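You operate a simulated robot arm through the tools that you are given. There is no shell and no other tool. Be economical: measure what you need, move in short steps, check, and stop when the job is done.

Carry out the task below with a simulated robot arm. There is one attempt and no reset: what you move stays moved.

JOB
Zero the black meter, lay the blue magnet in the carrier and slide it to HALF.
Fine: pointer resting in the green, drawer pulled out four fifths or more for the magnet and shut again, other magnet and coil lever left alone.

Only the result counts: the job must be done as asked and must still hold three seconds after the hand-in. Knocking over, shifting, dropping, spilling or breaking anything else fails it.

ROBOT AND FRAMES
A 6-joint arm with a two-finger parallel gripper, fixed in place. Base frame: the origin is at the foot of the arm, x ahead of it, y to its left, z up. Lengths are in mm, angles in rad, forces in N, time in s.
With the tool pointing down near the work surface it reaches from about 240 to 640 mm from the base axis. Its first joint turns from -1.152 to 1.152 rad. Payload 2.7 kg.
Tool frame: the origin (TCP) lies between the finger pads and is the grasp point; the fingertips stand 23 mm ahead of it; z points along the fingers, y is the line along which they close. The gripper opens to 94 mm. The fingers are 38 mm wide and 10 mm thick; the gripper's body (54 by 96 mm) begins 39 mm behind the TCP.
Orientation is that of the tool frame in the base frame, as a unit quaternion [x, y, z, w]. With the fingers straight down and closing along the base's y, the tool's x points along the base's -x, its y along +y and its z along -z.

CONTROLS
- The arm moves only by the tool arm_command. Its argument "increments" is a list of rows, each a list of 3 entries, a list of its own where there are three numbers: the shift along the tool's x, y, z in mm, then the turn, a rotation vector about the tool's x, y, z in rad, then the finger opening in mm, from 0 to 94. In form: [[[tx, ty, tz], [rx, ry, rz], jaw], ...]. A call has 1 to 20 rows; each row shifts and turns the commanded pose from where the row before left it, along the tool's axes as they then stand. A row lasts 0.2 s, in which the tool goes at most 50 mm and 0.15 rad; a call with a longer step from one row to the next is refused whole, and so is a gripper value outside its range. Where a pose cannot be reached the arm comes as near as it can. A force on the tool above 40 N (or 10 N above the force at the start of the call, whichever is more), or a blocked arm, ends the call early, and 0.2 s more pass. Each finger travels about 45 mm/s and halts on what it meets, pressing with about 35 N; the grip force reading is that of the motor and also rises with nothing between the fingers. The clock runs only during rows and for 0.2 s after the last one: add rows that do not move to give the fingers time. The reply holds the time, the measured pose of the TCP, the force on the tool along the base axes, the opening and the grip force, in the units named above and with some noise, and new pictures: "show" is both (left out), scene, wrist or none.
- Cameras (640 x 400 px; columns grow to the right, rows downward): "scene" is fixed at [84, -432.2, 1432.1]; the picture's right is [0.79, -0.61, 0.00], its down [-0.20, -0.26, -0.94] and it looks along [0.58, 0.75, -0.33] (base axes); focal length 314 px, centre (320, 200). "wrist" rides on the gripper at [86, 16, -75] in the tool frame; the picture's right is [-0.18, 0.98, 0.00], its down [-0.58, -0.11, -0.81] and it looks along [-0.79, -0.15, 0.59] (tool axes); focal length 243 px, centre (320, 200). There is no depth. A picture from a camera that has moved, and an enlarged one, comes with that camera's place and axes in the base frame and with its lens. The place of the scene camera against the robot may be out by one fixed shift of up to 12 mm in any direction.
- close_up(camera, box): a new picture of the part [left, top, right, bottom] of that camera's present view, enlarged. No time passes.
- job_done(): hands the job in; it is judged then, once.

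Go step by step. Nothing tells you positions but the pictures and the camera data: compare them with the known pose of the tool, close in by small moves and look again before you grip or let go. The budget is 120 turns and 170 pictures, counting those below and the enlarged ones. Unless the task says otherwise, let go and move clear before handing in, and close with one line.

The tools are called after "Emit:" as name(argument=value, ...) on one line, values as JSON. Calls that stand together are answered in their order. arm_command: Moves the arm, as the interface text tells. Its arguments: {"type":"object","properties":{"increments":{"type":"array","items":{"type":"array"}},"show":{"type":"string","enum":["both","scene","wrist","none"]}},"required":["increments"]} The other tools are called the same way: close_up (camera, box) takes an enlarged picture of a part of a camera's view; job_done () hands the job in.

At the start:

```text
t: 0.0
eef_pos: [320.9, 168.6, 1288.7]
tcp_rot: [0.0, 1.0, 0.0, 0.0]
contact_force: [-0.1, 1.1, -0.3]
gripper_width: 93.9
gripper_force: 0.1
```

scene: 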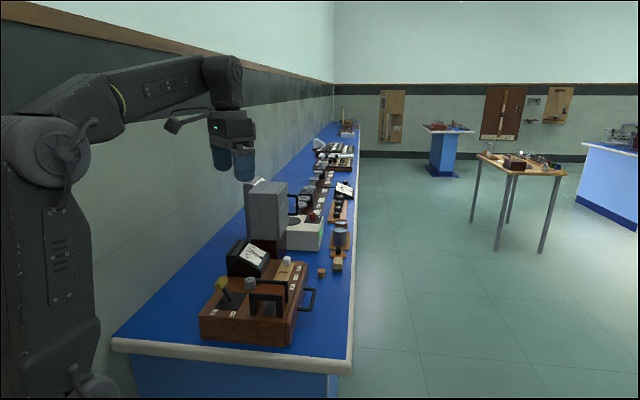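
wrist: 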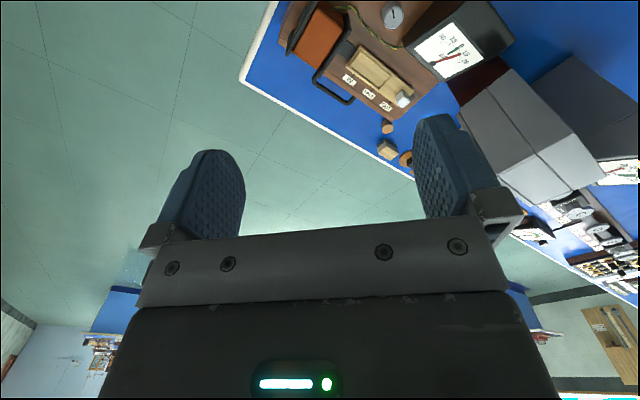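

I see a wooden apparatus box with a drawer, a meter and knobs on the bench. I'll take enlarged views first.

Emit:
close_up(camera="scene", box=[190, 230, 350, 350])

Emit:
close_up(camera="wrist", box=[270, 0, 530, 170])

Emit:
close_up(camera="scene", box=[260, 130, 370, 290])

```text
3.33 times, centred on (270, 290) of scene
camera zoom: at [84.0, -432.2, 1432.1], right [0.79, -0.61, 0.0], down [-0.2, -0.26, -0.94], along [0.58, 0.75, -0.33], focal length 1047 px, centre (487, -100)
```

zoom: 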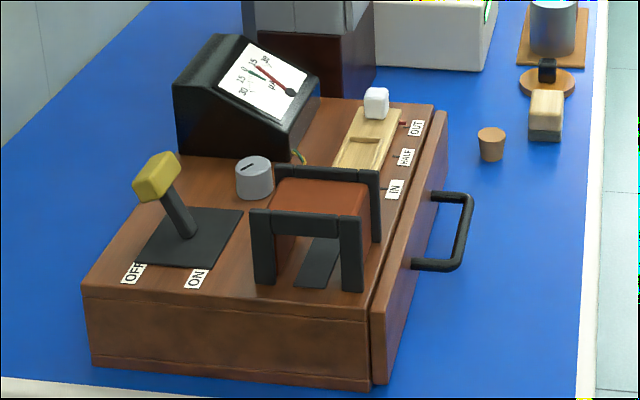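

```text
2.35 times, centred on (400, 85) of wrist
camera zoom: at [234.2, 185.2, 1364.7], right [0.18, 0.98, 0.0], down [0.58, -0.11, 0.81], along [0.79, -0.15, -0.59], focal length 571 px, centre (132, 471)
```

zoom: 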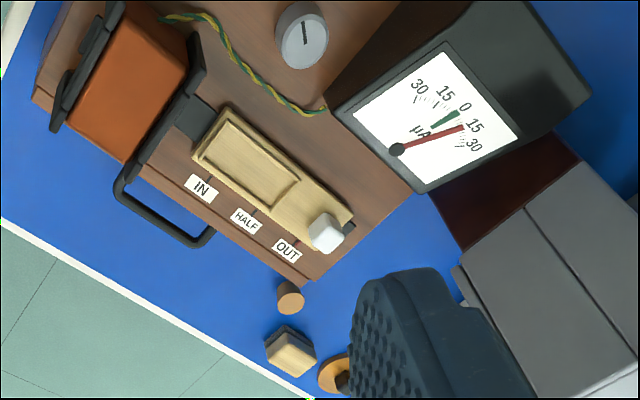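

```text
2.50 times, centred on (315, 210) of scene
camera zoom: at [84.0, -432.2, 1432.1], right [0.79, -0.61, 0.0], down [-0.2, -0.26, -0.94], along [0.58, 0.75, -0.33], focal length 786 px, centre (332, 175)
```

zoom: 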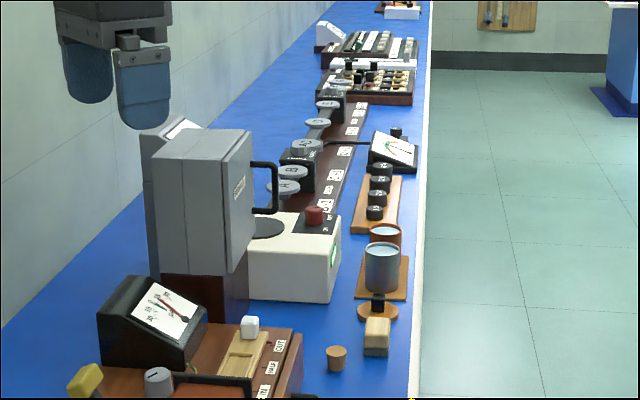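

The box is on a bench turned about 45°; its drawer handle faces +x/-y. The grey slotted knob next to the meter looks like the zero adjuster. I'll move above it with the gripper turned to match the bench and look closer.

Emit:
arm_command(increments=[[[-10, 22, 35], [0, 0, 0], 94], [[-10, 22, 35], [0, 0, 0], 94], [[-10, 22, 35], [0, 0, 0], 94], [[-10, 22, 35], [0, 0, 0], 94], [[0, 0, 0], [0, 0, -0.15], 94], [[0, 0, 0], [0, 0, -0.15], 94], [[0, 0, 0], [0, 0, -0.15], 94], [[0, 0, 0], [0, 0, -0.15], 94], [[0, 0, 0], [0, 0, -0.15], 94], [[0, 0, 0], [0, 0, 0], 94]])

```text
t: 2.2
eef_pos: [360.3, 258.6, 1149.7]
tcp_rot: [-0.367, 0.93, 0.0, -0.001]
contact_force: [0.0, 0.2, 0.5]
gripper_width: 93.7
gripper_force: 0.0
camera wrist: at [286.5, 209.7, 1225.1], right [-0.54, 0.84, 0.0], down [0.5, 0.32, 0.81], along [0.68, 0.43, -0.59], focal length 243 px, centre (320, 200)
```

scene: 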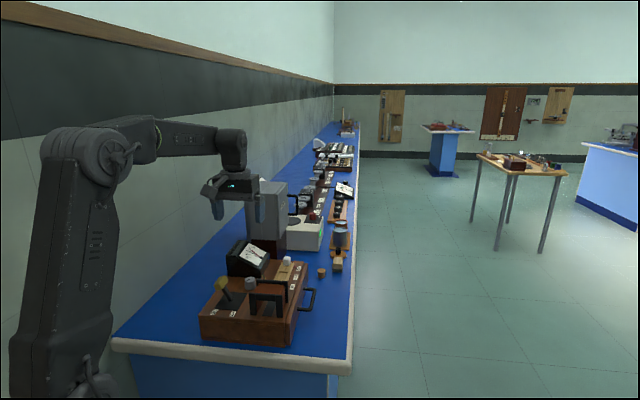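
wrist: 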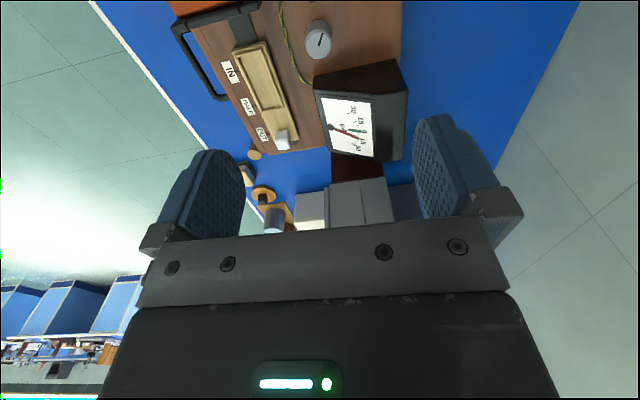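

Emit:
close_up(camera="wrist", box=[160, 0, 420, 165])

```text
2.42 times, centred on (290, 82) of wrist
camera zoom: at [286.5, 209.7, 1225.1], right [-0.54, 0.84, 0.0], down [0.5, 0.32, 0.81], along [0.68, 0.43, -0.59], focal length 588 px, centre (393, 485)
```

zoom: 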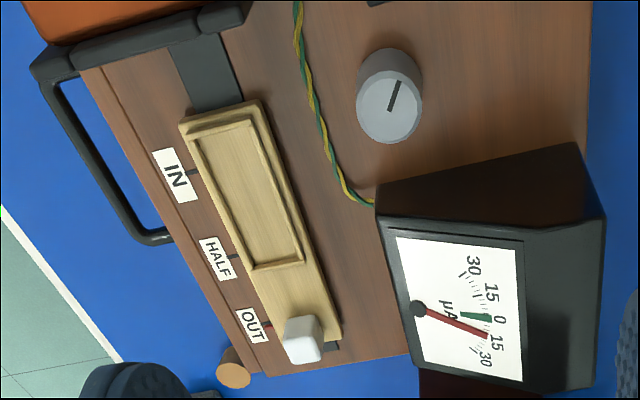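

The knob is at about (371, 261), the carrier is at OUT, and the marks are about 45 mm apart along the 45° axis. I'll go lower over the knob with the jaws half open.

Emit:
arm_command(increments=[[[-5, -3, 40], [0, 0, -0.034], 60], [[-5, -3, 40], [0, 0, 0], 60], [[0, 0, 25], [0, 0, 0], 60], [[0, 0, 0], [0, 0, 0], 60]])

Emit:
close_up(camera="scene", box=[190, 210, 320, 310])

```text
t: 3.2
eef_pos: [371.1, 261.7, 1044.7]
tcp_rot: [-0.382, 0.924, 0.0, 0.0]
contact_force: [0.1, 0.2, -0.5]
gripper_width: 60.1
gripper_force: 0.0
camera wrist: at [299.4, 211.3, 1120.0], right [-0.56, 0.83, 0.0], down [0.49, 0.33, 0.81], along [0.67, 0.45, -0.59], focal length 243 px, centre (320, 200)
```

scene: 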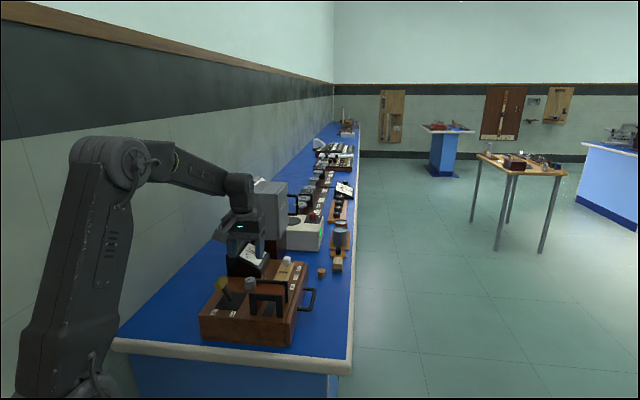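
wrist: 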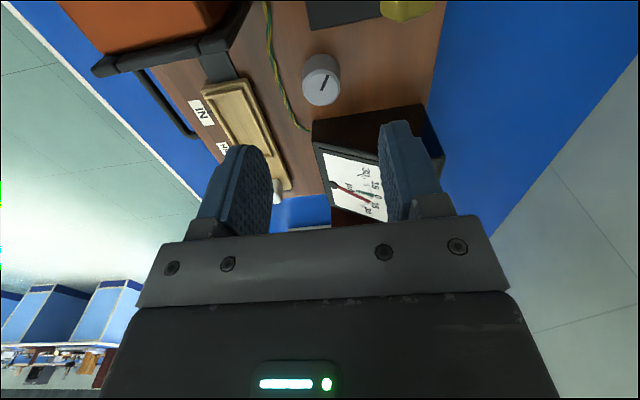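

```text
4.00 times, centred on (255, 260) of scene
camera zoom: at [84.0, -432.2, 1432.1], right [0.79, -0.61, 0.0], down [-0.2, -0.26, -0.94], along [0.58, 0.75, -0.33], focal length 1257 px, centre (580, -40)
```

zoom: 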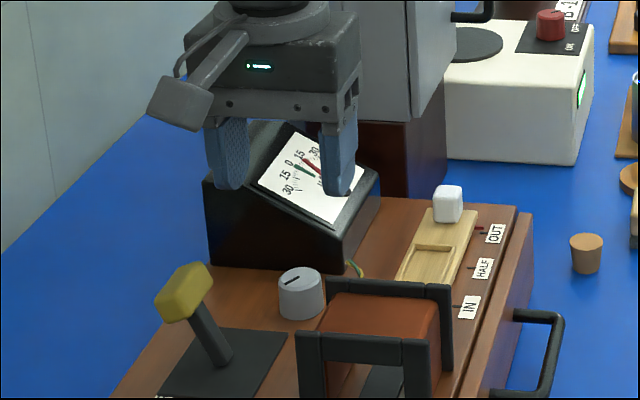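

The knob is centred under the tool. I'll narrow the jaws to stay clear of the wire and descend to just above the knob top.

Emit:
arm_command(increments=[[[0, 0, 15], [0, 0, 0], 38], [[0, 0, 15], [0, 0, 0], 38], [[0, 0, 15], [0, 0, 0], 38], [[0, 0, 0], [0, 0, 0], 38]])

Emit:
close_up(camera="wrist", box=[200, 20, 460, 200])

Emit:
close_up(camera="scene", box=[190, 210, 320, 310])

```text
t: 4.2
eef_pos: [370.9, 259.8, 1000.8]
tcp_rot: [-0.382, 0.924, -0.001, 0.0]
contact_force: [-0.6, 1.1, -0.5]
gripper_width: 38.1
gripper_force: 0.0
camera wrist: at [299.1, 209.4, 1075.9], right [-0.56, 0.83, 0.0], down [0.49, 0.33, 0.81], along [0.67, 0.45, -0.59], focal length 243 px, centre (320, 200)
```

scene: 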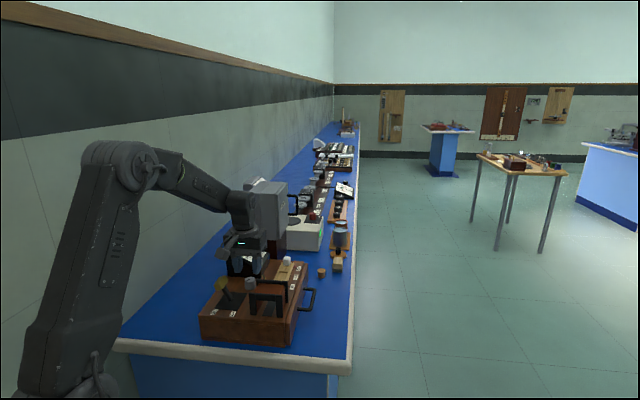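
wrist: 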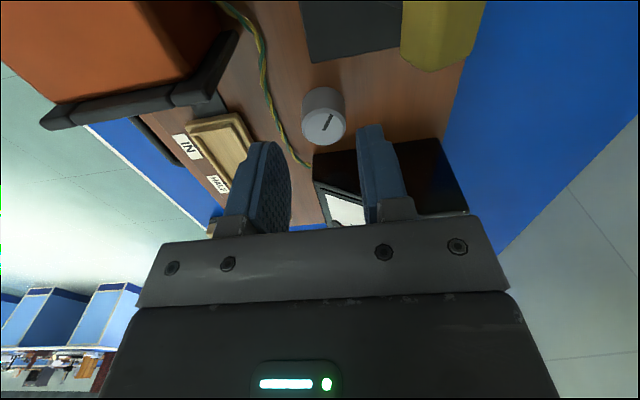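

```text
2.22 times, centred on (330, 110) of wrist
camera zoom: at [299.1, 209.4, 1075.9], right [-0.56, 0.83, 0.0], down [0.49, 0.33, 0.81], along [0.67, 0.45, -0.59], focal length 539 px, centre (298, 400)
```

zoom: 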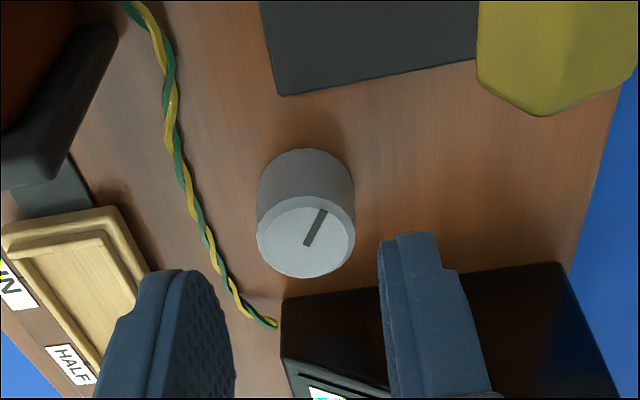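

```text
4.00 times, centred on (255, 260) of scene
camera zoom: at [84.0, -432.2, 1432.1], right [0.79, -0.61, 0.0], down [-0.2, -0.26, -0.94], along [0.58, 0.75, -0.33], focal length 1257 px, centre (580, -40)
```

zoom: 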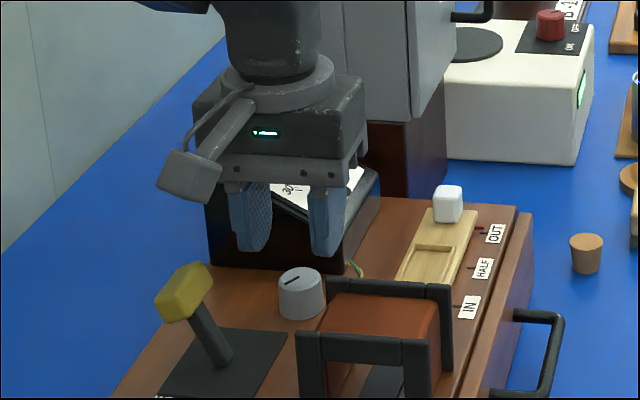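

The sight lines put the knob top near z≈955. I'll shift a little forward and descend further.

Emit:
arm_command(increments=[[[-3, -1, 10], [0, 0, 0], 38], [[0, 0, 8], [0, 0, 0], 38], [[0, 0, 0], [0, 0, 0], 38]], show="none")

Emit:
close_up(camera="wrist", box=[200, 20, 460, 200])

Emit:
close_up(camera="scene", box=[215, 240, 295, 300])

```text
t: 5.0
eef_pos: [374.8, 261.9, 980.9]
tcp_rot: [-0.382, 0.924, 0.001, 0.0]
contact_force: [0.6, 0.3, -0.7]
gripper_width: 38.4
gripper_force: 0.1
```

```text
2.22 times, centred on (330, 110) of wrist
camera zoom: at [303.1, 211.3, 1057.1], right [-0.56, 0.83, 0.0], down [0.49, 0.33, 0.81], along [0.67, 0.45, -0.59], focal length 539 px, centre (298, 400)
```

zoom: 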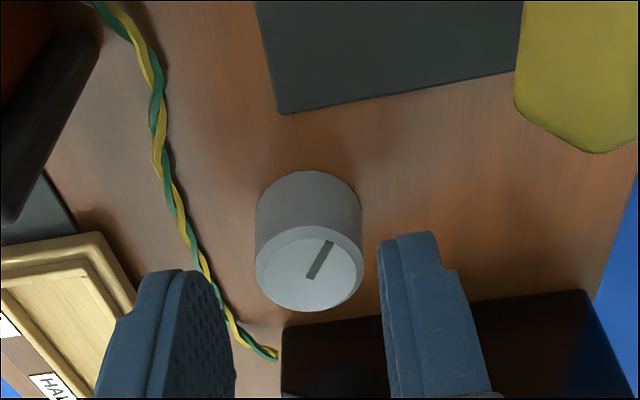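

```text
6.67 times, centred on (255, 270) of scene
camera zoom: at [84.0, -432.2, 1432.1], right [0.79, -0.61, 0.0], down [-0.2, -0.26, -0.94], along [0.58, 0.75, -0.33], focal length 2095 px, centre (753, -267)
```

zoom: 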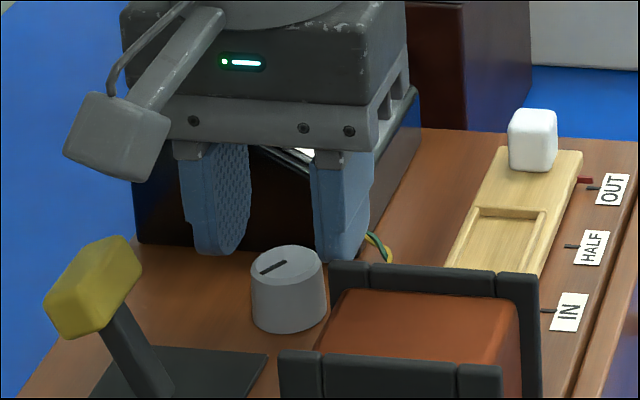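

The knob top is at about z 956 and the box top at about z 932; alignment is good. I'll descend to grip height with narrowed jaws, then close.

Emit:
arm_command(increments=[[[1, 1, 0], [0, 0, 0], 33], [[0, 0, 8], [0, 0, 0], 33], [[0, 0, 7], [0, 0, 0], 33], [[0, 0, 0], [0, 0, 0], 33]], show="none")

Emit:
close_up(camera="wrist", box=[200, 20, 460, 200])

Emit:
close_up(camera="scene", box=[215, 240, 295, 300])

```text
t: 6.0
eef_pos: [372.6, 260.9, 964.9]
tcp_rot: [-0.382, 0.924, 0.0, 0.0]
contact_force: [1.2, 1.0, 0.7]
gripper_width: 32.9
gripper_force: 0.0
```

```text
2.22 times, centred on (330, 110) of wrist
camera zoom: at [301.0, 210.8, 1041.4], right [-0.56, 0.83, 0.0], down [0.49, 0.33, 0.81], along [0.67, 0.45, -0.59], focal length 539 px, centre (298, 400)
```

zoom: 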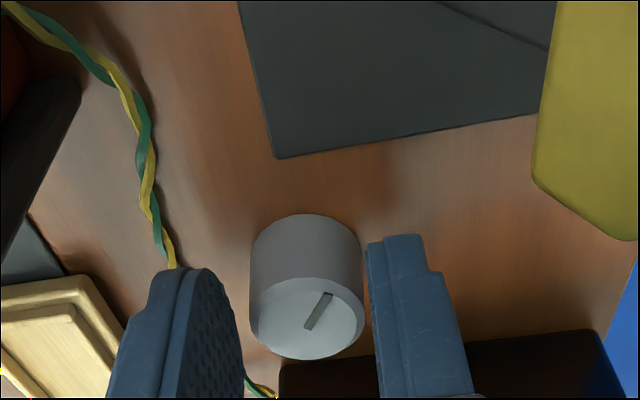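

```text
6.67 times, centred on (255, 270) of scene
camera zoom: at [84.0, -432.2, 1432.1], right [0.79, -0.61, 0.0], down [-0.2, -0.26, -0.94], along [0.58, 0.75, -0.33], focal length 2095 px, centre (753, -267)
```

zoom: 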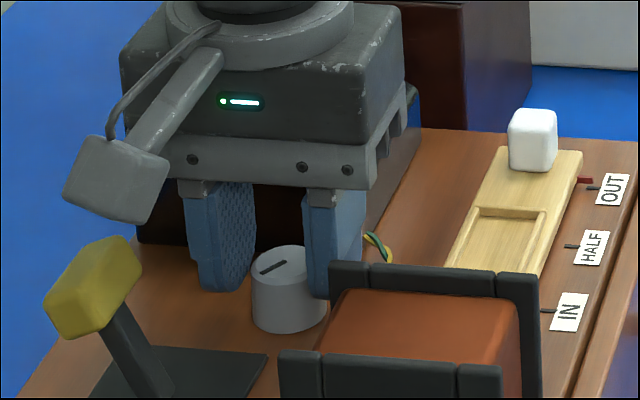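

The fingers straddle the knob. I'll close on it.

Emit:
arm_command(increments=[[[2, 0.5, 0], [0, 0, 0], 30], [[0, 0, 0], [0, 0, 0], 22], [[0, 0, 0], [0, 0, 0], 22], [[0, 0, 0], [0, 0, 0], 22]], show="none")

Emit:
close_up(camera="wrist", box=[200, 20, 460, 200])

Emit:
close_up(camera="scene", box=[215, 230, 295, 290])

```text
t: 7.0
eef_pos: [371.2, 261.6, 966.7]
tcp_rot: [-0.382, 0.924, 0.001, 0.0]
contact_force: [1.2, 5.1, -3.6]
gripper_width: 29.4
gripper_force: 45.5
```

```text
2.22 times, centred on (330, 110) of wrist
camera zoom: at [299.1, 210.4, 1041.5], right [-0.56, 0.83, 0.0], down [0.49, 0.33, 0.81], along [0.67, 0.45, -0.59], focal length 539 px, centre (298, 400)
```

zoom: 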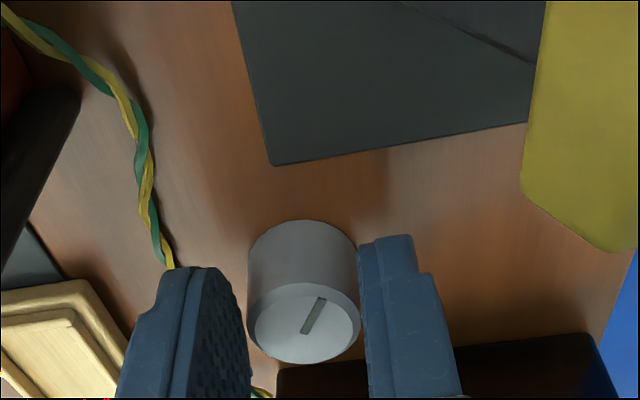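

```text
6.67 times, centred on (255, 260) of scene
camera zoom: at [84.0, -432.0, 1432.1], right [0.79, -0.61, 0.0], down [-0.2, -0.26, -0.94], along [0.58, 0.75, -0.33], focal length 2095 px, centre (753, -200)
```

zoom: 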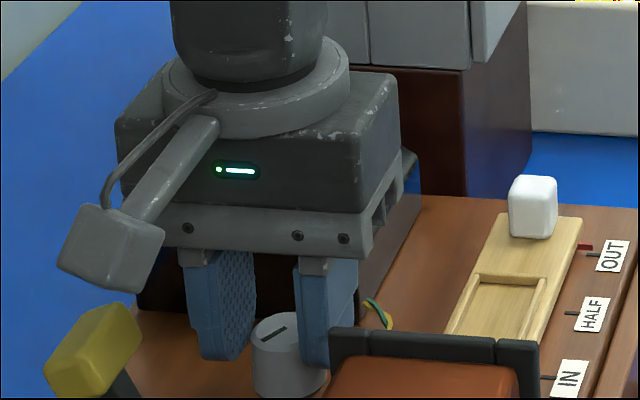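

Gripped at 29 mm. I'll turn it about 0.3 rad counter-clockwise seen from above, then release and rise to read the meter.

Emit:
arm_command(increments=[[[0, 0, 0], [0, 0, -0.1], 22], [[0, 0, 0], [0, 0, -0.1], 22], [[0, 0, 0], [0, 0, -0.1], 22], [[0, 0, 0], [0, 0, 0], 22], [[0, 0, 0], [0, 0, 0], 34], [[0, 0, 0], [0, 0, 0], 34], [[0, 0, -25], [0, 0, 0], 34], [[0, 0, -45], [0, 0, 0.15], 34], [[0, 0, -45], [0, 0, 0.15], 34], [[0, 0, 0], [0, 0, 0], 34]], show="wrist")

Emit:
close_up(camera="scene", box=[215, 230, 295, 290])

```text
t: 9.2
eef_pos: [371.1, 261.8, 1081.8]
tcp_rot: [-0.381, 0.925, 0.0, 0.0]
contact_force: [0.3, -1.4, 0.6]
gripper_width: 33.7
gripper_force: 0.0
camera wrist: at [299.7, 210.9, 1157.0], right [-0.56, 0.83, 0.0], down [0.49, 0.33, 0.81], along [0.67, 0.45, -0.59], focal length 243 px, centre (320, 200)
```

wrist: 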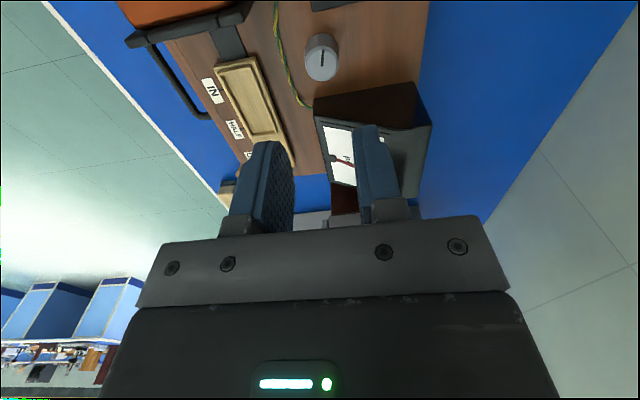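

```text
6.67 times, centred on (255, 260) of scene
camera zoom: at [84.0, -432.2, 1432.1], right [0.79, -0.61, 0.0], down [-0.2, -0.26, -0.94], along [0.58, 0.75, -0.33], focal length 2095 px, centre (753, -200)
```

zoom: 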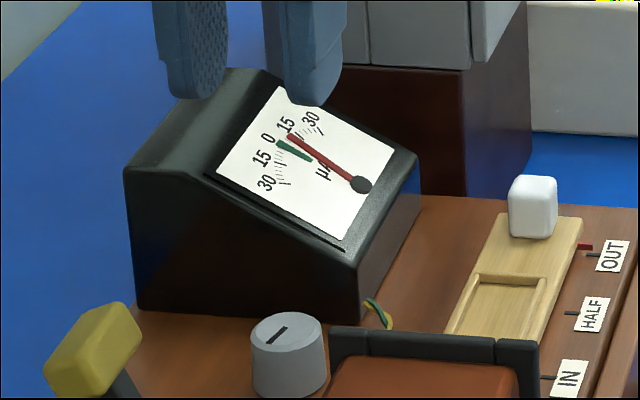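

Emit:
close_up(camera="scene", box=[237, 237, 269, 261])

```text
16.00 times, centred on (253, 249) of scene
camera zoom: at [84.0, -432.2, 1432.1], right [0.79, -0.61, 0.0], down [-0.2, -0.26, -0.94], along [0.58, 0.75, -0.33], focal length 5028 px, centre (1392, -584)
```

zoom: 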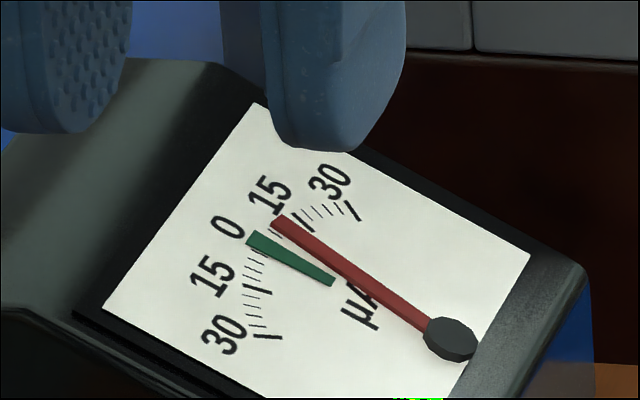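

The right-hand turn direction works: the pointer moved from about +14 to about +10. I'll pre-rotate, regrip, and turn about 0.6 rad further the same way.

Emit:
arm_command(increments=[[[0, 0, 0], [0, 0, 0.15], 34], [[0, 0, 0], [0, 0, 0.15], 34], [[0, 0, 40], [0, 0, 0], 34], [[0, 0, 40], [0, 0, 0], 34], [[0, 0, 20], [0, 0, 0], 34], [[0, 0, 15], [0, 0, 0], 34], [[0, 0, 0], [0, 0, 0], 24], [[0, 0, 0], [0, 0, 0], 22], [[0, 0, 0], [0, 0, 0], 22]], show="none")

Emit:
close_up(camera="wrist", box=[200, 20, 460, 200])

```text
t: 10.7
eef_pos: [373.1, 263.2, 971.6]
tcp_rot: [-0.241, 0.971, 0.003, 0.006]
contact_force: [0.6, -2.1, 3.8]
gripper_width: 24.4
gripper_force: 0.8
stopped in row 7: the force on the tool passed its limit (the readings are from after the stop); the commanded pose is now the measured one
```

```text
2.22 times, centred on (330, 110) of wrist
camera zoom: at [288.6, 235.2, 1046.3], right [-0.3, 0.96, 0.01], down [0.56, 0.17, 0.81], along [0.78, 0.24, -0.58], focal length 539 px, centre (298, 400)
```

zoom: 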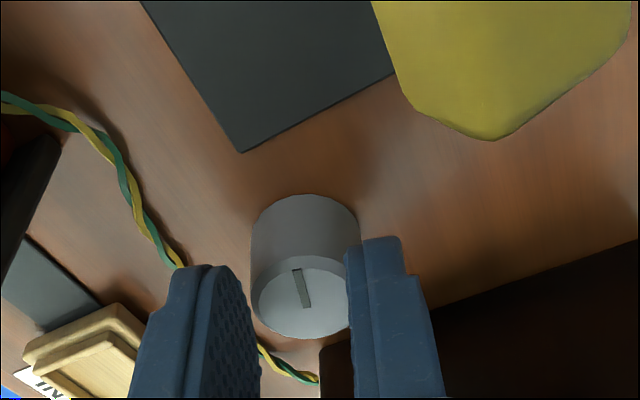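

The descent touched something, most likely the right finger on the knob's rim. I'll open, rise a little, and re-check centring.

Emit:
arm_command(increments=[[[0, 0, 0], [0, 0, 0], 37], [[0, 0, -15], [0, 0, 0], 37], [[0, 0, 0], [0, 0, 0], 37]], show="none")

Emit:
close_up(camera="wrist", box=[200, 20, 460, 200])

Emit:
close_up(camera="scene", box=[215, 230, 295, 290])

```text
t: 11.5
eef_pos: [372.4, 261.9, 986.9]
tcp_rot: [-0.24, 0.971, 0.003, 0.005]
contact_force: [1.1, 0.5, 0.2]
gripper_width: 37.2
gripper_force: 0.0
```

```text
2.22 times, centred on (330, 110) of wrist
camera zoom: at [288.0, 234.7, 1061.1], right [-0.3, 0.96, 0.01], down [0.56, 0.17, 0.81], along [0.77, 0.24, -0.58], focal length 539 px, centre (298, 400)
```

zoom: 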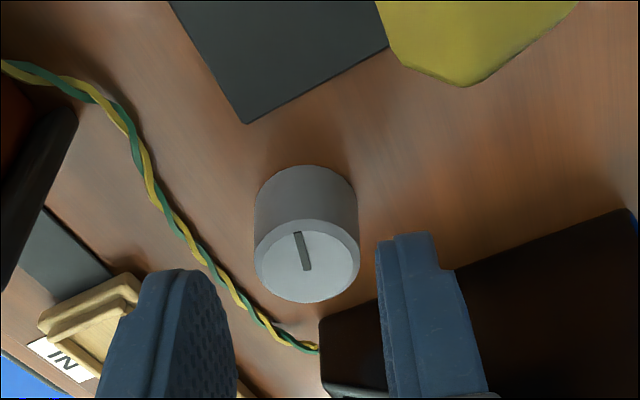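

```text
6.67 times, centred on (255, 260) of scene
camera zoom: at [84.0, -432.2, 1432.1], right [0.79, -0.61, 0.0], down [-0.2, -0.26, -0.94], along [0.58, 0.75, -0.33], focal length 2095 px, centre (753, -200)
```

zoom: 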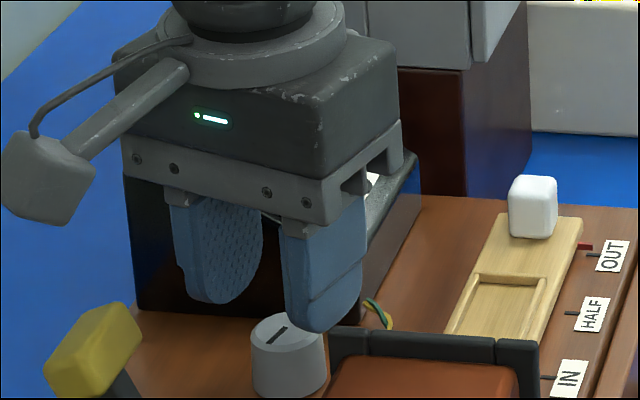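

The knob is about 2 mm off toward the right finger, so I'll correct that and descend again.

Emit:
arm_command(increments=[[[0, 1.9, 0], [0, 0, 0], 36], [[0, 0, 8], [0, 0, 0], 36], [[0, 0, 6], [0, 0, 0], 36], [[0, 0, 6], [0, 0, 0], 36], [[0, 0, 0], [0, 0, 0], 30], [[0, 0, 0], [0, 0, 0], 22], [[0, 0, 0], [0, 0, 0], 22]], show="none")

Emit:
close_up(camera="wrist", box=[200, 20, 460, 200])

```text
t: 13.1
eef_pos: [370.9, 264.0, 966.1]
tcp_rot: [-0.24, 0.971, 0.003, 0.005]
contact_force: [-0.4, 0.6, -0.2]
gripper_width: 29.6
gripper_force: 45.0
```

```text
2.22 times, centred on (330, 110) of wrist
camera zoom: at [287.8, 236.3, 1041.1], right [-0.3, 0.96, 0.01], down [0.56, 0.17, 0.81], along [0.77, 0.24, -0.58], focal length 539 px, centre (298, 400)
```

zoom: 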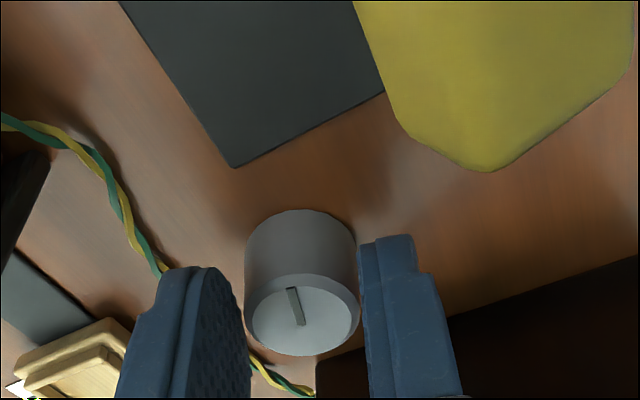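

Gripped cleanly at 29.6 mm with low force. I'll turn 0.6 rad counter-clockwise, release, rise, and read the meter.

Emit:
arm_command(increments=[[[0, 0, 0], [0, 0, -0.1], 22], [[0, 0, 0], [0, 0, -0.1], 22], [[0, 0, 0], [0, 0, -0.1], 22], [[0, 0, 0], [0, 0, -0.1], 22], [[0, 0, 0], [0, 0, -0.1], 22], [[0, 0, 0], [0, 0, -0.1], 22], [[0, 0, 0], [0, 0, 0], 22], [[0, 0, 0], [0, 0, 0], 36], [[0, 0, 0], [0, 0, 0], 36], [[0, 0, -25], [0, 0, 0], 36], [[0, 0, -45], [0, 0, 0.15], 36], [[0, 0, -45], [0, 0, 0.15], 36], [[0, 0, 0], [0, 0, 0], 36]], show="none")

Emit:
close_up(camera="scene", box=[237, 237, 269, 261])

```text
t: 15.9
eef_pos: [369.2, 264.9, 1079.4]
tcp_rot: [-0.382, 0.924, 0.001, 0.005]
contact_force: [0.3, -0.2, 0.3]
gripper_width: 36.1
gripper_force: 0.1
```

```text
16.00 times, centred on (253, 249) of scene
camera zoom: at [84.0, -432.2, 1432.1], right [0.79, -0.61, 0.0], down [-0.2, -0.26, -0.94], along [0.58, 0.75, -0.33], focal length 5028 px, centre (1392, -584)
```

zoom: 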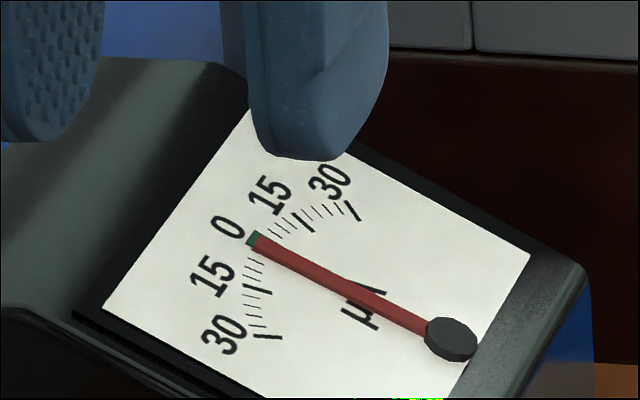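

The pointer now sits on the green band. Next is the drawer handle, so I'll move above it.

Emit:
arm_command(increments=[[[0, -40, 0], [0, 0, 0], 60], [[0, -40, 0], [0, 0, 0], 60], [[0, -40, 0], [0, 0, 0], 60], [[0, -33, 0], [0, 0, 0], 60], [[0, 0, 15], [0, 0, 0], 60], [[0, 0, 0], [0, 0, 0], 60]], show="wrist")

Emit:
close_up(camera="wrist", box=[200, 0, 480, 175])

Emit:
close_up(camera="scene", box=[230, 220, 350, 310])

```text
t: 17.3
eef_pos: [479.3, 155.8, 1066.0]
tcp_rot: [-0.383, 0.924, 0.002, 0.006]
contact_force: [0.6, 0.1, -0.2]
gripper_width: 60.3
gripper_force: 0.1
camera wrist: at [406.6, 104.9, 1140.5], right [-0.57, 0.82, 0.0], down [0.48, 0.33, 0.81], along [0.67, 0.46, -0.58], focal length 243 px, centre (320, 200)
```

wrist: 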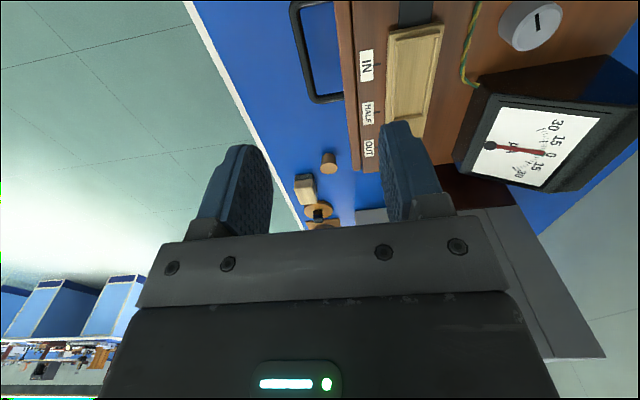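

```text
2.29 times, centred on (340, 88) of wrist
camera zoom: at [406.6, 104.9, 1140.5], right [-0.57, 0.82, 0.0], down [0.48, 0.33, 0.81], along [0.67, 0.46, -0.58], focal length 555 px, centre (274, 457)
```

zoom: 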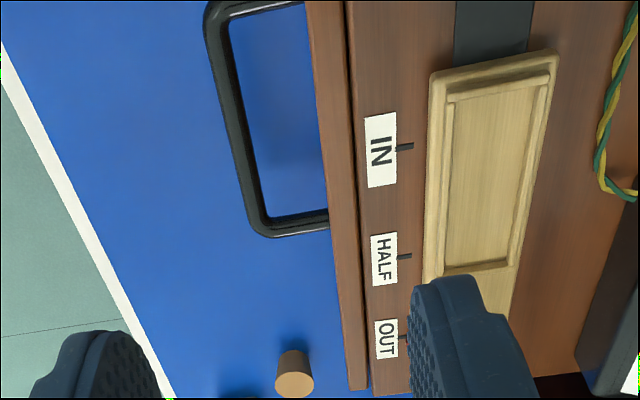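

```text
4.44 times, centred on (290, 265) of scene
camera zoom: at [84.0, -432.2, 1432.1], right [0.79, -0.61, 0.0], down [-0.2, -0.26, -0.94], along [0.58, 0.75, -0.33], focal length 1396 px, centre (453, -89)
```

zoom: 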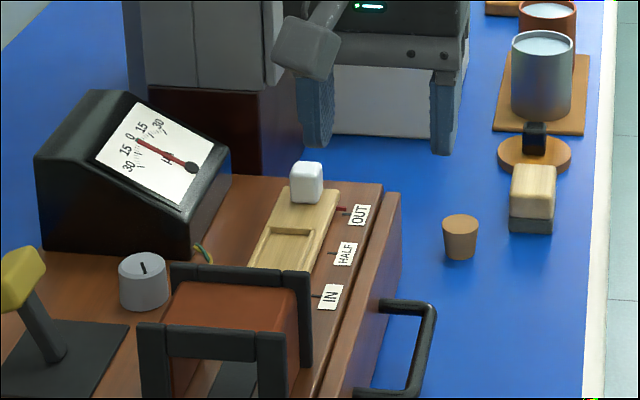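

The handle bar's centre is at about (500, 152), roughly 31 mm out from the drawer front. Before pulling I want to check that the cork clears the drawer's path.

Emit:
close_up(camera="scene", box=[296, 250, 352, 292])

```text
9.52 times, centred on (324, 271) of scene
camera zoom: at [84.0, -432.2, 1432.1], right [0.79, -0.61, 0.0], down [-0.2, -0.26, -0.94], along [0.58, 0.75, -0.33], focal length 2992 px, centre (282, -476)
```

zoom: 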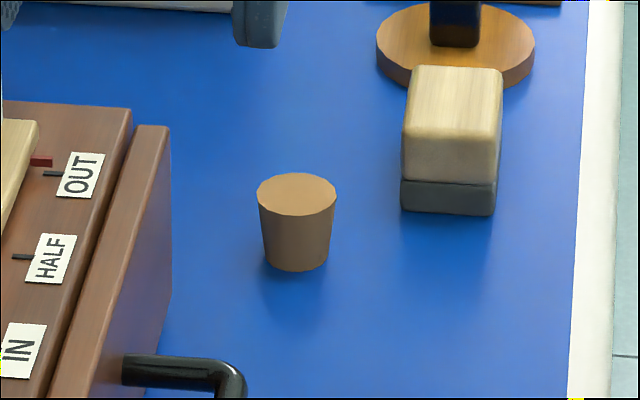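

The cork clears the path by about 17 mm. I'll lower over the handle bar.

Emit:
arm_command(increments=[[[-8, -9, 30], [0, 0, 0], 36], [[-8, -9, 30], [0, 0, 0], 36], [[0, 0, 30], [0, 0, 0], 36], [[0, 0, 8], [0, 0, 0], 36], [[0, 0, 0], [0, 0, 0], 36]], show="none")

Emit:
close_up(camera="wrist", box=[180, 0, 460, 195])

Emit:
close_up(camera="scene", box=[260, 240, 340, 320])

```text
t: 18.5
eef_pos: [503.1, 155.1, 967.3]
tcp_rot: [-0.383, 0.924, 0.003, 0.004]
contact_force: [0.7, 0.5, -0.5]
gripper_width: 36.1
gripper_force: 0.1
```

```text
2.05 times, centred on (320, 98) of wrist
camera zoom: at [431.4, 104.7, 1041.9], right [-0.57, 0.82, 0.0], down [0.48, 0.33, 0.81], along [0.67, 0.46, -0.58], focal length 498 px, centre (320, 410)
```

zoom: 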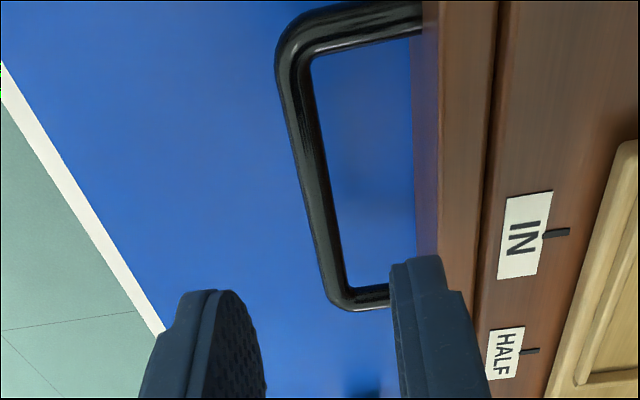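

```text
5.00 times, centred on (300, 280) of scene
camera zoom: at [84.0, -432.2, 1432.1], right [0.79, -0.61, 0.0], down [-0.2, -0.26, -0.94], along [0.58, 0.75, -0.33], focal length 1571 px, centre (420, -200)
```

zoom: 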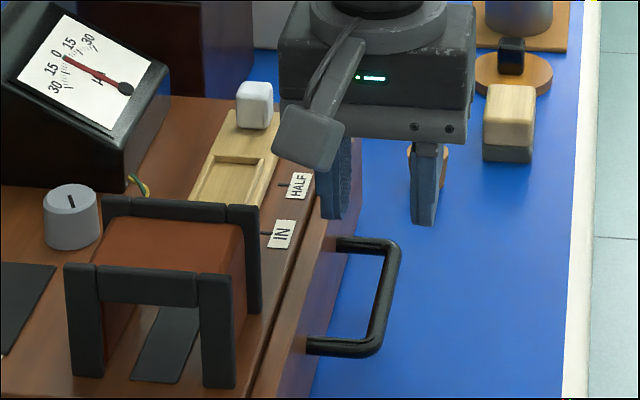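

The bar is about 466 along and 247 outward, at z≈900. I'll narrow the jaws, descend, and check before closing.

Emit:
arm_command(increments=[[[0, -2, 0], [0, 0, 0], 26], [[0, 0, 15], [0, 0, 0], 26], [[0, 0, 12], [0, 0, 0], 26], [[0, 0, 0], [0, 0, 0], 26]], show="none")

Emit:
close_up(camera="wrist", box=[180, 0, 460, 195])

Emit:
close_up(camera="scene", box=[260, 240, 340, 320])

```text
t: 19.5
eef_pos: [504.5, 153.8, 940.5]
tcp_rot: [-0.382, 0.924, 0.003, 0.006]
contact_force: [-0.6, 0.1, 0.4]
gripper_width: 25.9
gripper_force: 0.0
```

```text
2.05 times, centred on (320, 98) of wrist
camera zoom: at [432.6, 102.6, 1014.7], right [-0.57, 0.82, 0.0], down [0.48, 0.33, 0.81], along [0.67, 0.46, -0.58], focal length 498 px, centre (320, 410)
```

zoom: 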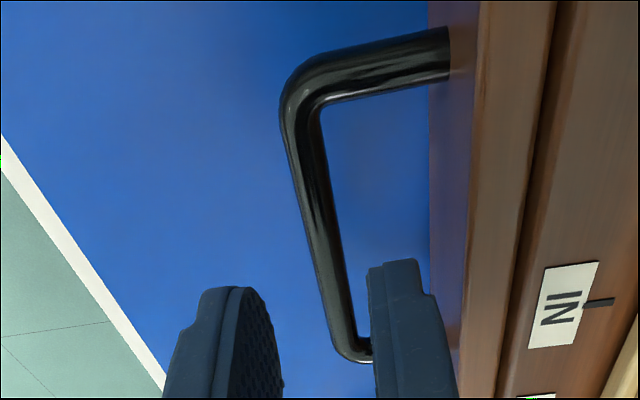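

```text
5.00 times, centred on (300, 280) of scene
camera zoom: at [84.0, -432.2, 1432.1], right [0.79, -0.61, 0.0], down [-0.2, -0.26, -0.94], along [0.58, 0.75, -0.33], focal length 1571 px, centre (420, -200)
```

zoom: 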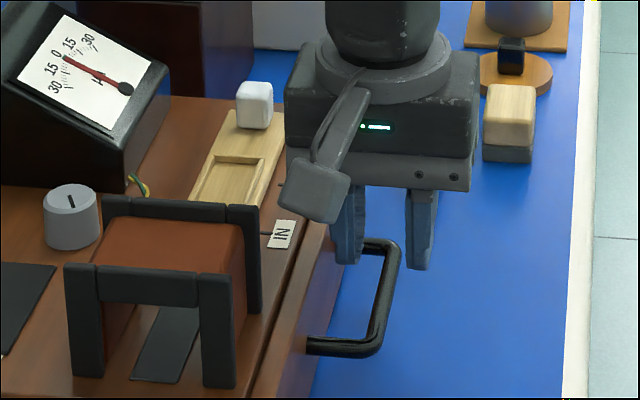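

Emit:
arm_command(increments=[[[0, 1, 10], [0, 0, 0], 26], [[0, 0, 10], [0, 0, 0], 26], [[0, 0, 6], [0, 0, 0], 26], [[0, 0, 0], [0, 0, 0], 26]], show="none")

Emit:
close_up(camera="wrist", box=[180, 0, 460, 195])

Emit:
close_up(camera="scene", box=[260, 240, 340, 320])

```text
t: 20.5
eef_pos: [505.2, 154.6, 914.6]
tcp_rot: [-0.383, 0.924, 0.003, 0.006]
contact_force: [-1.1, -0.4, -0.3]
gripper_width: 26.1
gripper_force: 0.0
```

```text
2.05 times, centred on (320, 98) of wrist
camera zoom: at [432.1, 103.1, 989.9], right [-0.57, 0.82, 0.0], down [0.48, 0.33, 0.81], along [0.67, 0.46, -0.58], focal length 498 px, centre (320, 410)
```

zoom: 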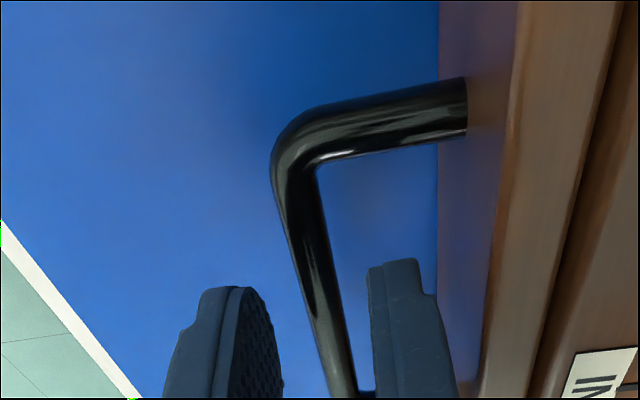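

```text
5.00 times, centred on (300, 280) of scene
camera zoom: at [84.0, -432.2, 1432.1], right [0.79, -0.61, 0.0], down [-0.2, -0.26, -0.94], along [0.58, 0.75, -0.33], focal length 1571 px, centre (420, -200)
```

zoom: 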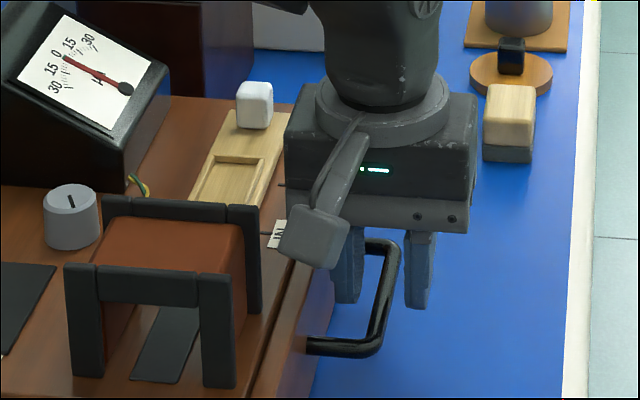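

The bar lies between the fingers. I'll close, then pull outward in small steps.

Emit:
arm_command(increments=[[[0, 0, 0], [0, 0, 0], 15], [[0, 0, 0], [0, 0, 0], 6], [[0, 0, 0], [0, 0, 0], 6], [[0, -6, 0], [0, 0, 0], 6], [[0, -8, 0], [0, 0, 0], 6], [[0, -8, 0], [0, 0, 0], 6], [[0, -8, 0], [0, 0, 0], 6], [[0, 0, 0], [0, 0, 0], 6]], show="scene")

```text
t: 22.3
eef_pos: [526.1, 134.0, 917.1]
tcp_rot: [-0.382, 0.924, 0.002, 0.007]
contact_force: [0.8, -1.9, 10.9]
gripper_width: 7.4
gripper_force: 10.2
```

scene: 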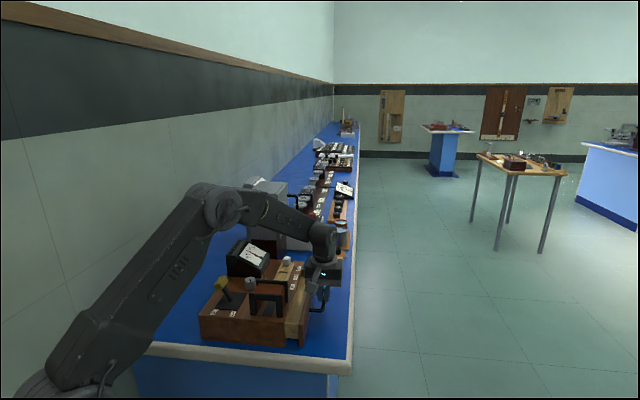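

Emit:
close_up(camera="wrist", box=[180, 0, 460, 195])

Emit:
close_up(camera="scene", box=[260, 240, 340, 320])

```text
2.05 times, centred on (320, 98) of wrist
camera zoom: at [453.8, 82.3, 990.7], right [-0.57, 0.82, 0.0], down [0.48, 0.33, 0.81], along [0.67, 0.46, -0.58], focal length 498 px, centre (320, 410)
```

zoom: 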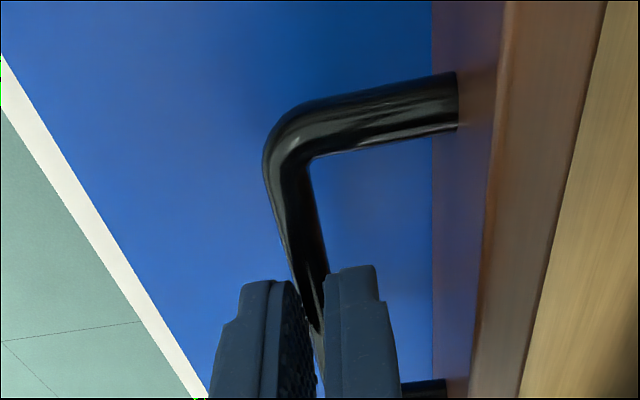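

```text
5.00 times, centred on (300, 280) of scene
camera zoom: at [83.8, -432.3, 1432.1], right [0.79, -0.61, 0.0], down [-0.2, -0.26, -0.94], along [0.58, 0.75, -0.33], focal length 1571 px, centre (420, -200)
```

zoom: 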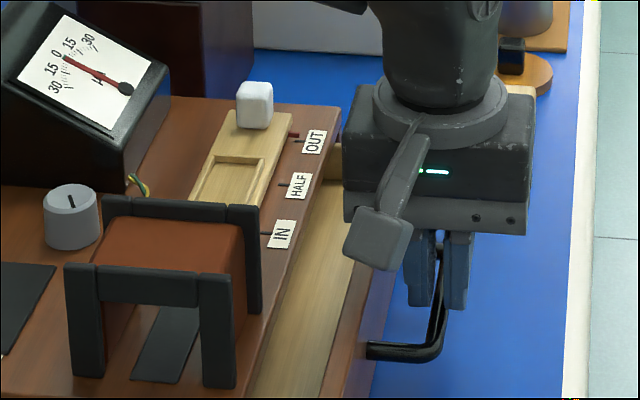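

The drawer is coming, but the grip is on the bar's upper side. I'll regrip 4 mm lower and pull on.

Emit:
arm_command(increments=[[[0, 0, 0], [0, 0, 0], 20], [[0, 0, 5], [0, 0, 0], 20], [[0, 0, 0], [0, 0, 0], 6], [[0, 0, 0], [0, 0, 0], 6], [[0, -8, 0], [0, 0, 0], 6], [[0, -8, 0], [0, 0, 0], 6], [[0, -8, 0], [0, 0, 0], 6], [[0, -8, 0], [0, 0, 0], 6], [[0, -8, 0], [0, 0, 0], 6], [[0, 0, 0], [0, 0, 0], 6]], show="scene")

```text
t: 24.5
eef_pos: [555.0, 105.6, 909.9]
tcp_rot: [-0.382, 0.924, 0.003, 0.004]
contact_force: [-3.1, -3.1, -0.4]
gripper_width: 10.1
gripper_force: 44.9
```

scene: 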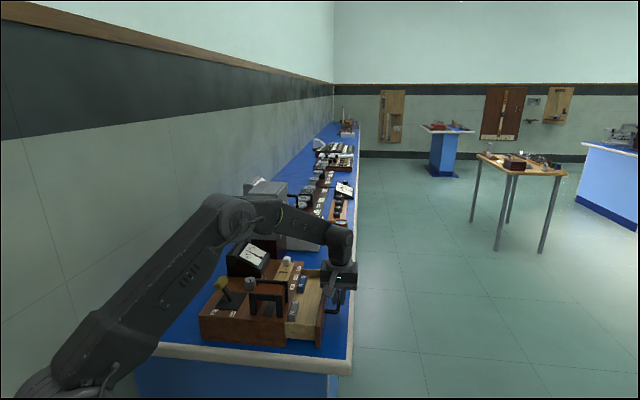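

A solid grip now, with the drawer about 70 mm open and the magnets showing. I'll keep pulling.

Emit:
arm_command(increments=[[[0, -8, 0], [0, 0, 0], 6], [[0, -8, 0], [0, 0, 0], 6], [[0, -8, 0], [0, 0, 0], 6], [[0, -8, 0], [0, 0, 0], 6], [[0, -8, 0], [0, 0, 0], 6], [[0, -8, 0], [0, 0, 0], 6], [[0, -8, 0], [0, 0, 0], 6], [[0, 0, 0], [0, 0, 0], 6]], show="scene")

Emit:
close_up(camera="scene", box=[220, 240, 360, 350])

```text
t: 26.3
eef_pos: [594.1, 67.4, 910.8]
tcp_rot: [-0.382, 0.924, 0.002, 0.007]
contact_force: [6.1, 5.7, -10.3]
gripper_width: 9.6
gripper_force: 44.6
```

scene: 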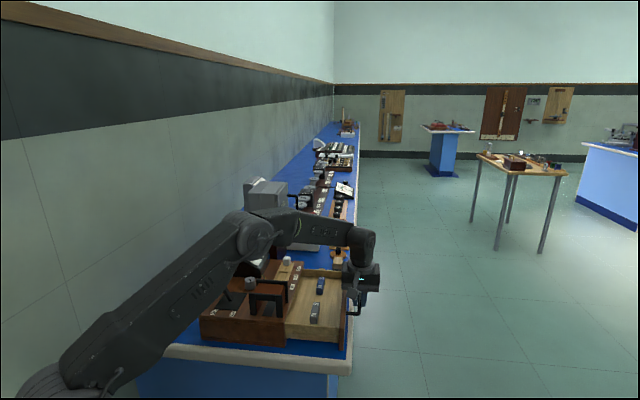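

```text
3.64 times, centred on (290, 295) of scene
camera zoom: at [84.3, -432.1, 1432.1], right [0.79, -0.61, 0.0], down [-0.2, -0.26, -0.94], along [0.58, 0.75, -0.33], focal length 1143 px, centre (429, -146)
```

zoom: 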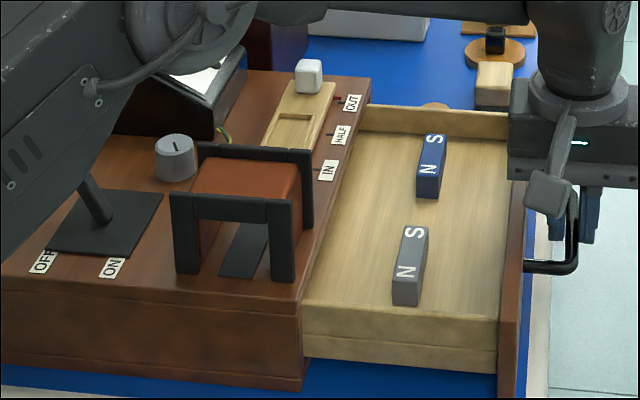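

The drawer is about 125 mm out, with blue and grey magnets inside. I'll keep pulling gently toward its stop.

Emit:
arm_command(increments=[[[0, -6, 0], [0, 0, 0], 6], [[0, -6, 0], [0, 0, 0], 6], [[0, -6, 0], [0, 0, 0], 6], [[0, -6, 0], [0, 0, 0], 6], [[0, 0, 0], [0, 0, 0], 6]], show="none")

Emit:
close_up(camera="scene", box=[220, 240, 360, 350])

```text
t: 27.5
eef_pos: [609.5, 49.6, 910.7]
tcp_rot: [-0.383, 0.924, 0.003, 0.003]
contact_force: [-7.5, 5.5, -8.6]
gripper_width: 10.0
gripper_force: 44.8
```

```text
3.64 times, centred on (290, 295) of scene
camera zoom: at [83.9, -432.1, 1432.1], right [0.79, -0.61, 0.0], down [-0.2, -0.26, -0.94], along [0.58, 0.75, -0.33], focal length 1143 px, centre (429, -146)
```

zoom: 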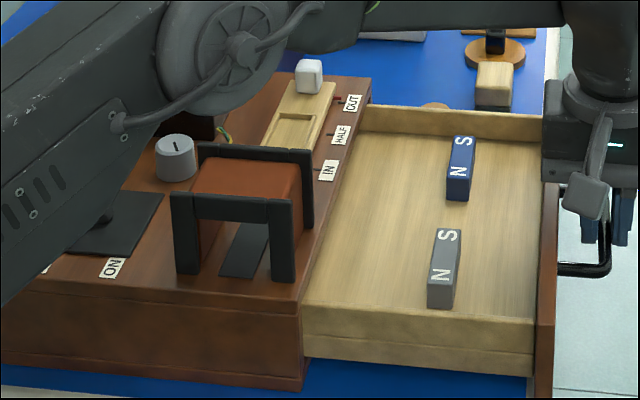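

Emit:
arm_command(increments=[[[0, -5, 0], [0, 0, 0], 6], [[0, -5, 0], [0, 0, 0], 6], [[0, -5, 0], [0, 0, 0], 6], [[0, 0, 0], [0, 0, 0], 6]], show="none")

Emit:
close_up(camera="scene", box=[220, 240, 360, 350])

```text
t: 28.0
eef_pos: [610.5, 49.5, 910.7]
tcp_rot: [-0.381, 0.925, 0.01, -0.002]
contact_force: [-10.5, 2.7, 5.6]
gripper_width: 10.0
gripper_force: 44.9
stopped in row 2: the force on the tool passed its limit (the readings are from after the stop); the commanded pose is now the measured one
```

```text
3.64 times, centred on (290, 295) of scene
camera zoom: at [83.6, -432.2, 1432.1], right [0.79, -0.61, 0.0], down [-0.2, -0.26, -0.94], along [0.58, 0.75, -0.33], focal length 1143 px, centre (429, -146)
```

zoom: 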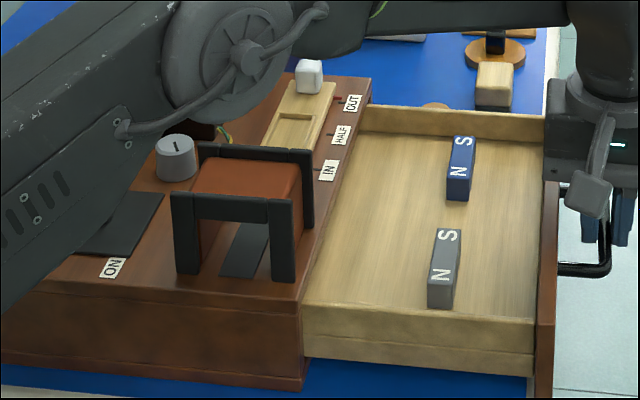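

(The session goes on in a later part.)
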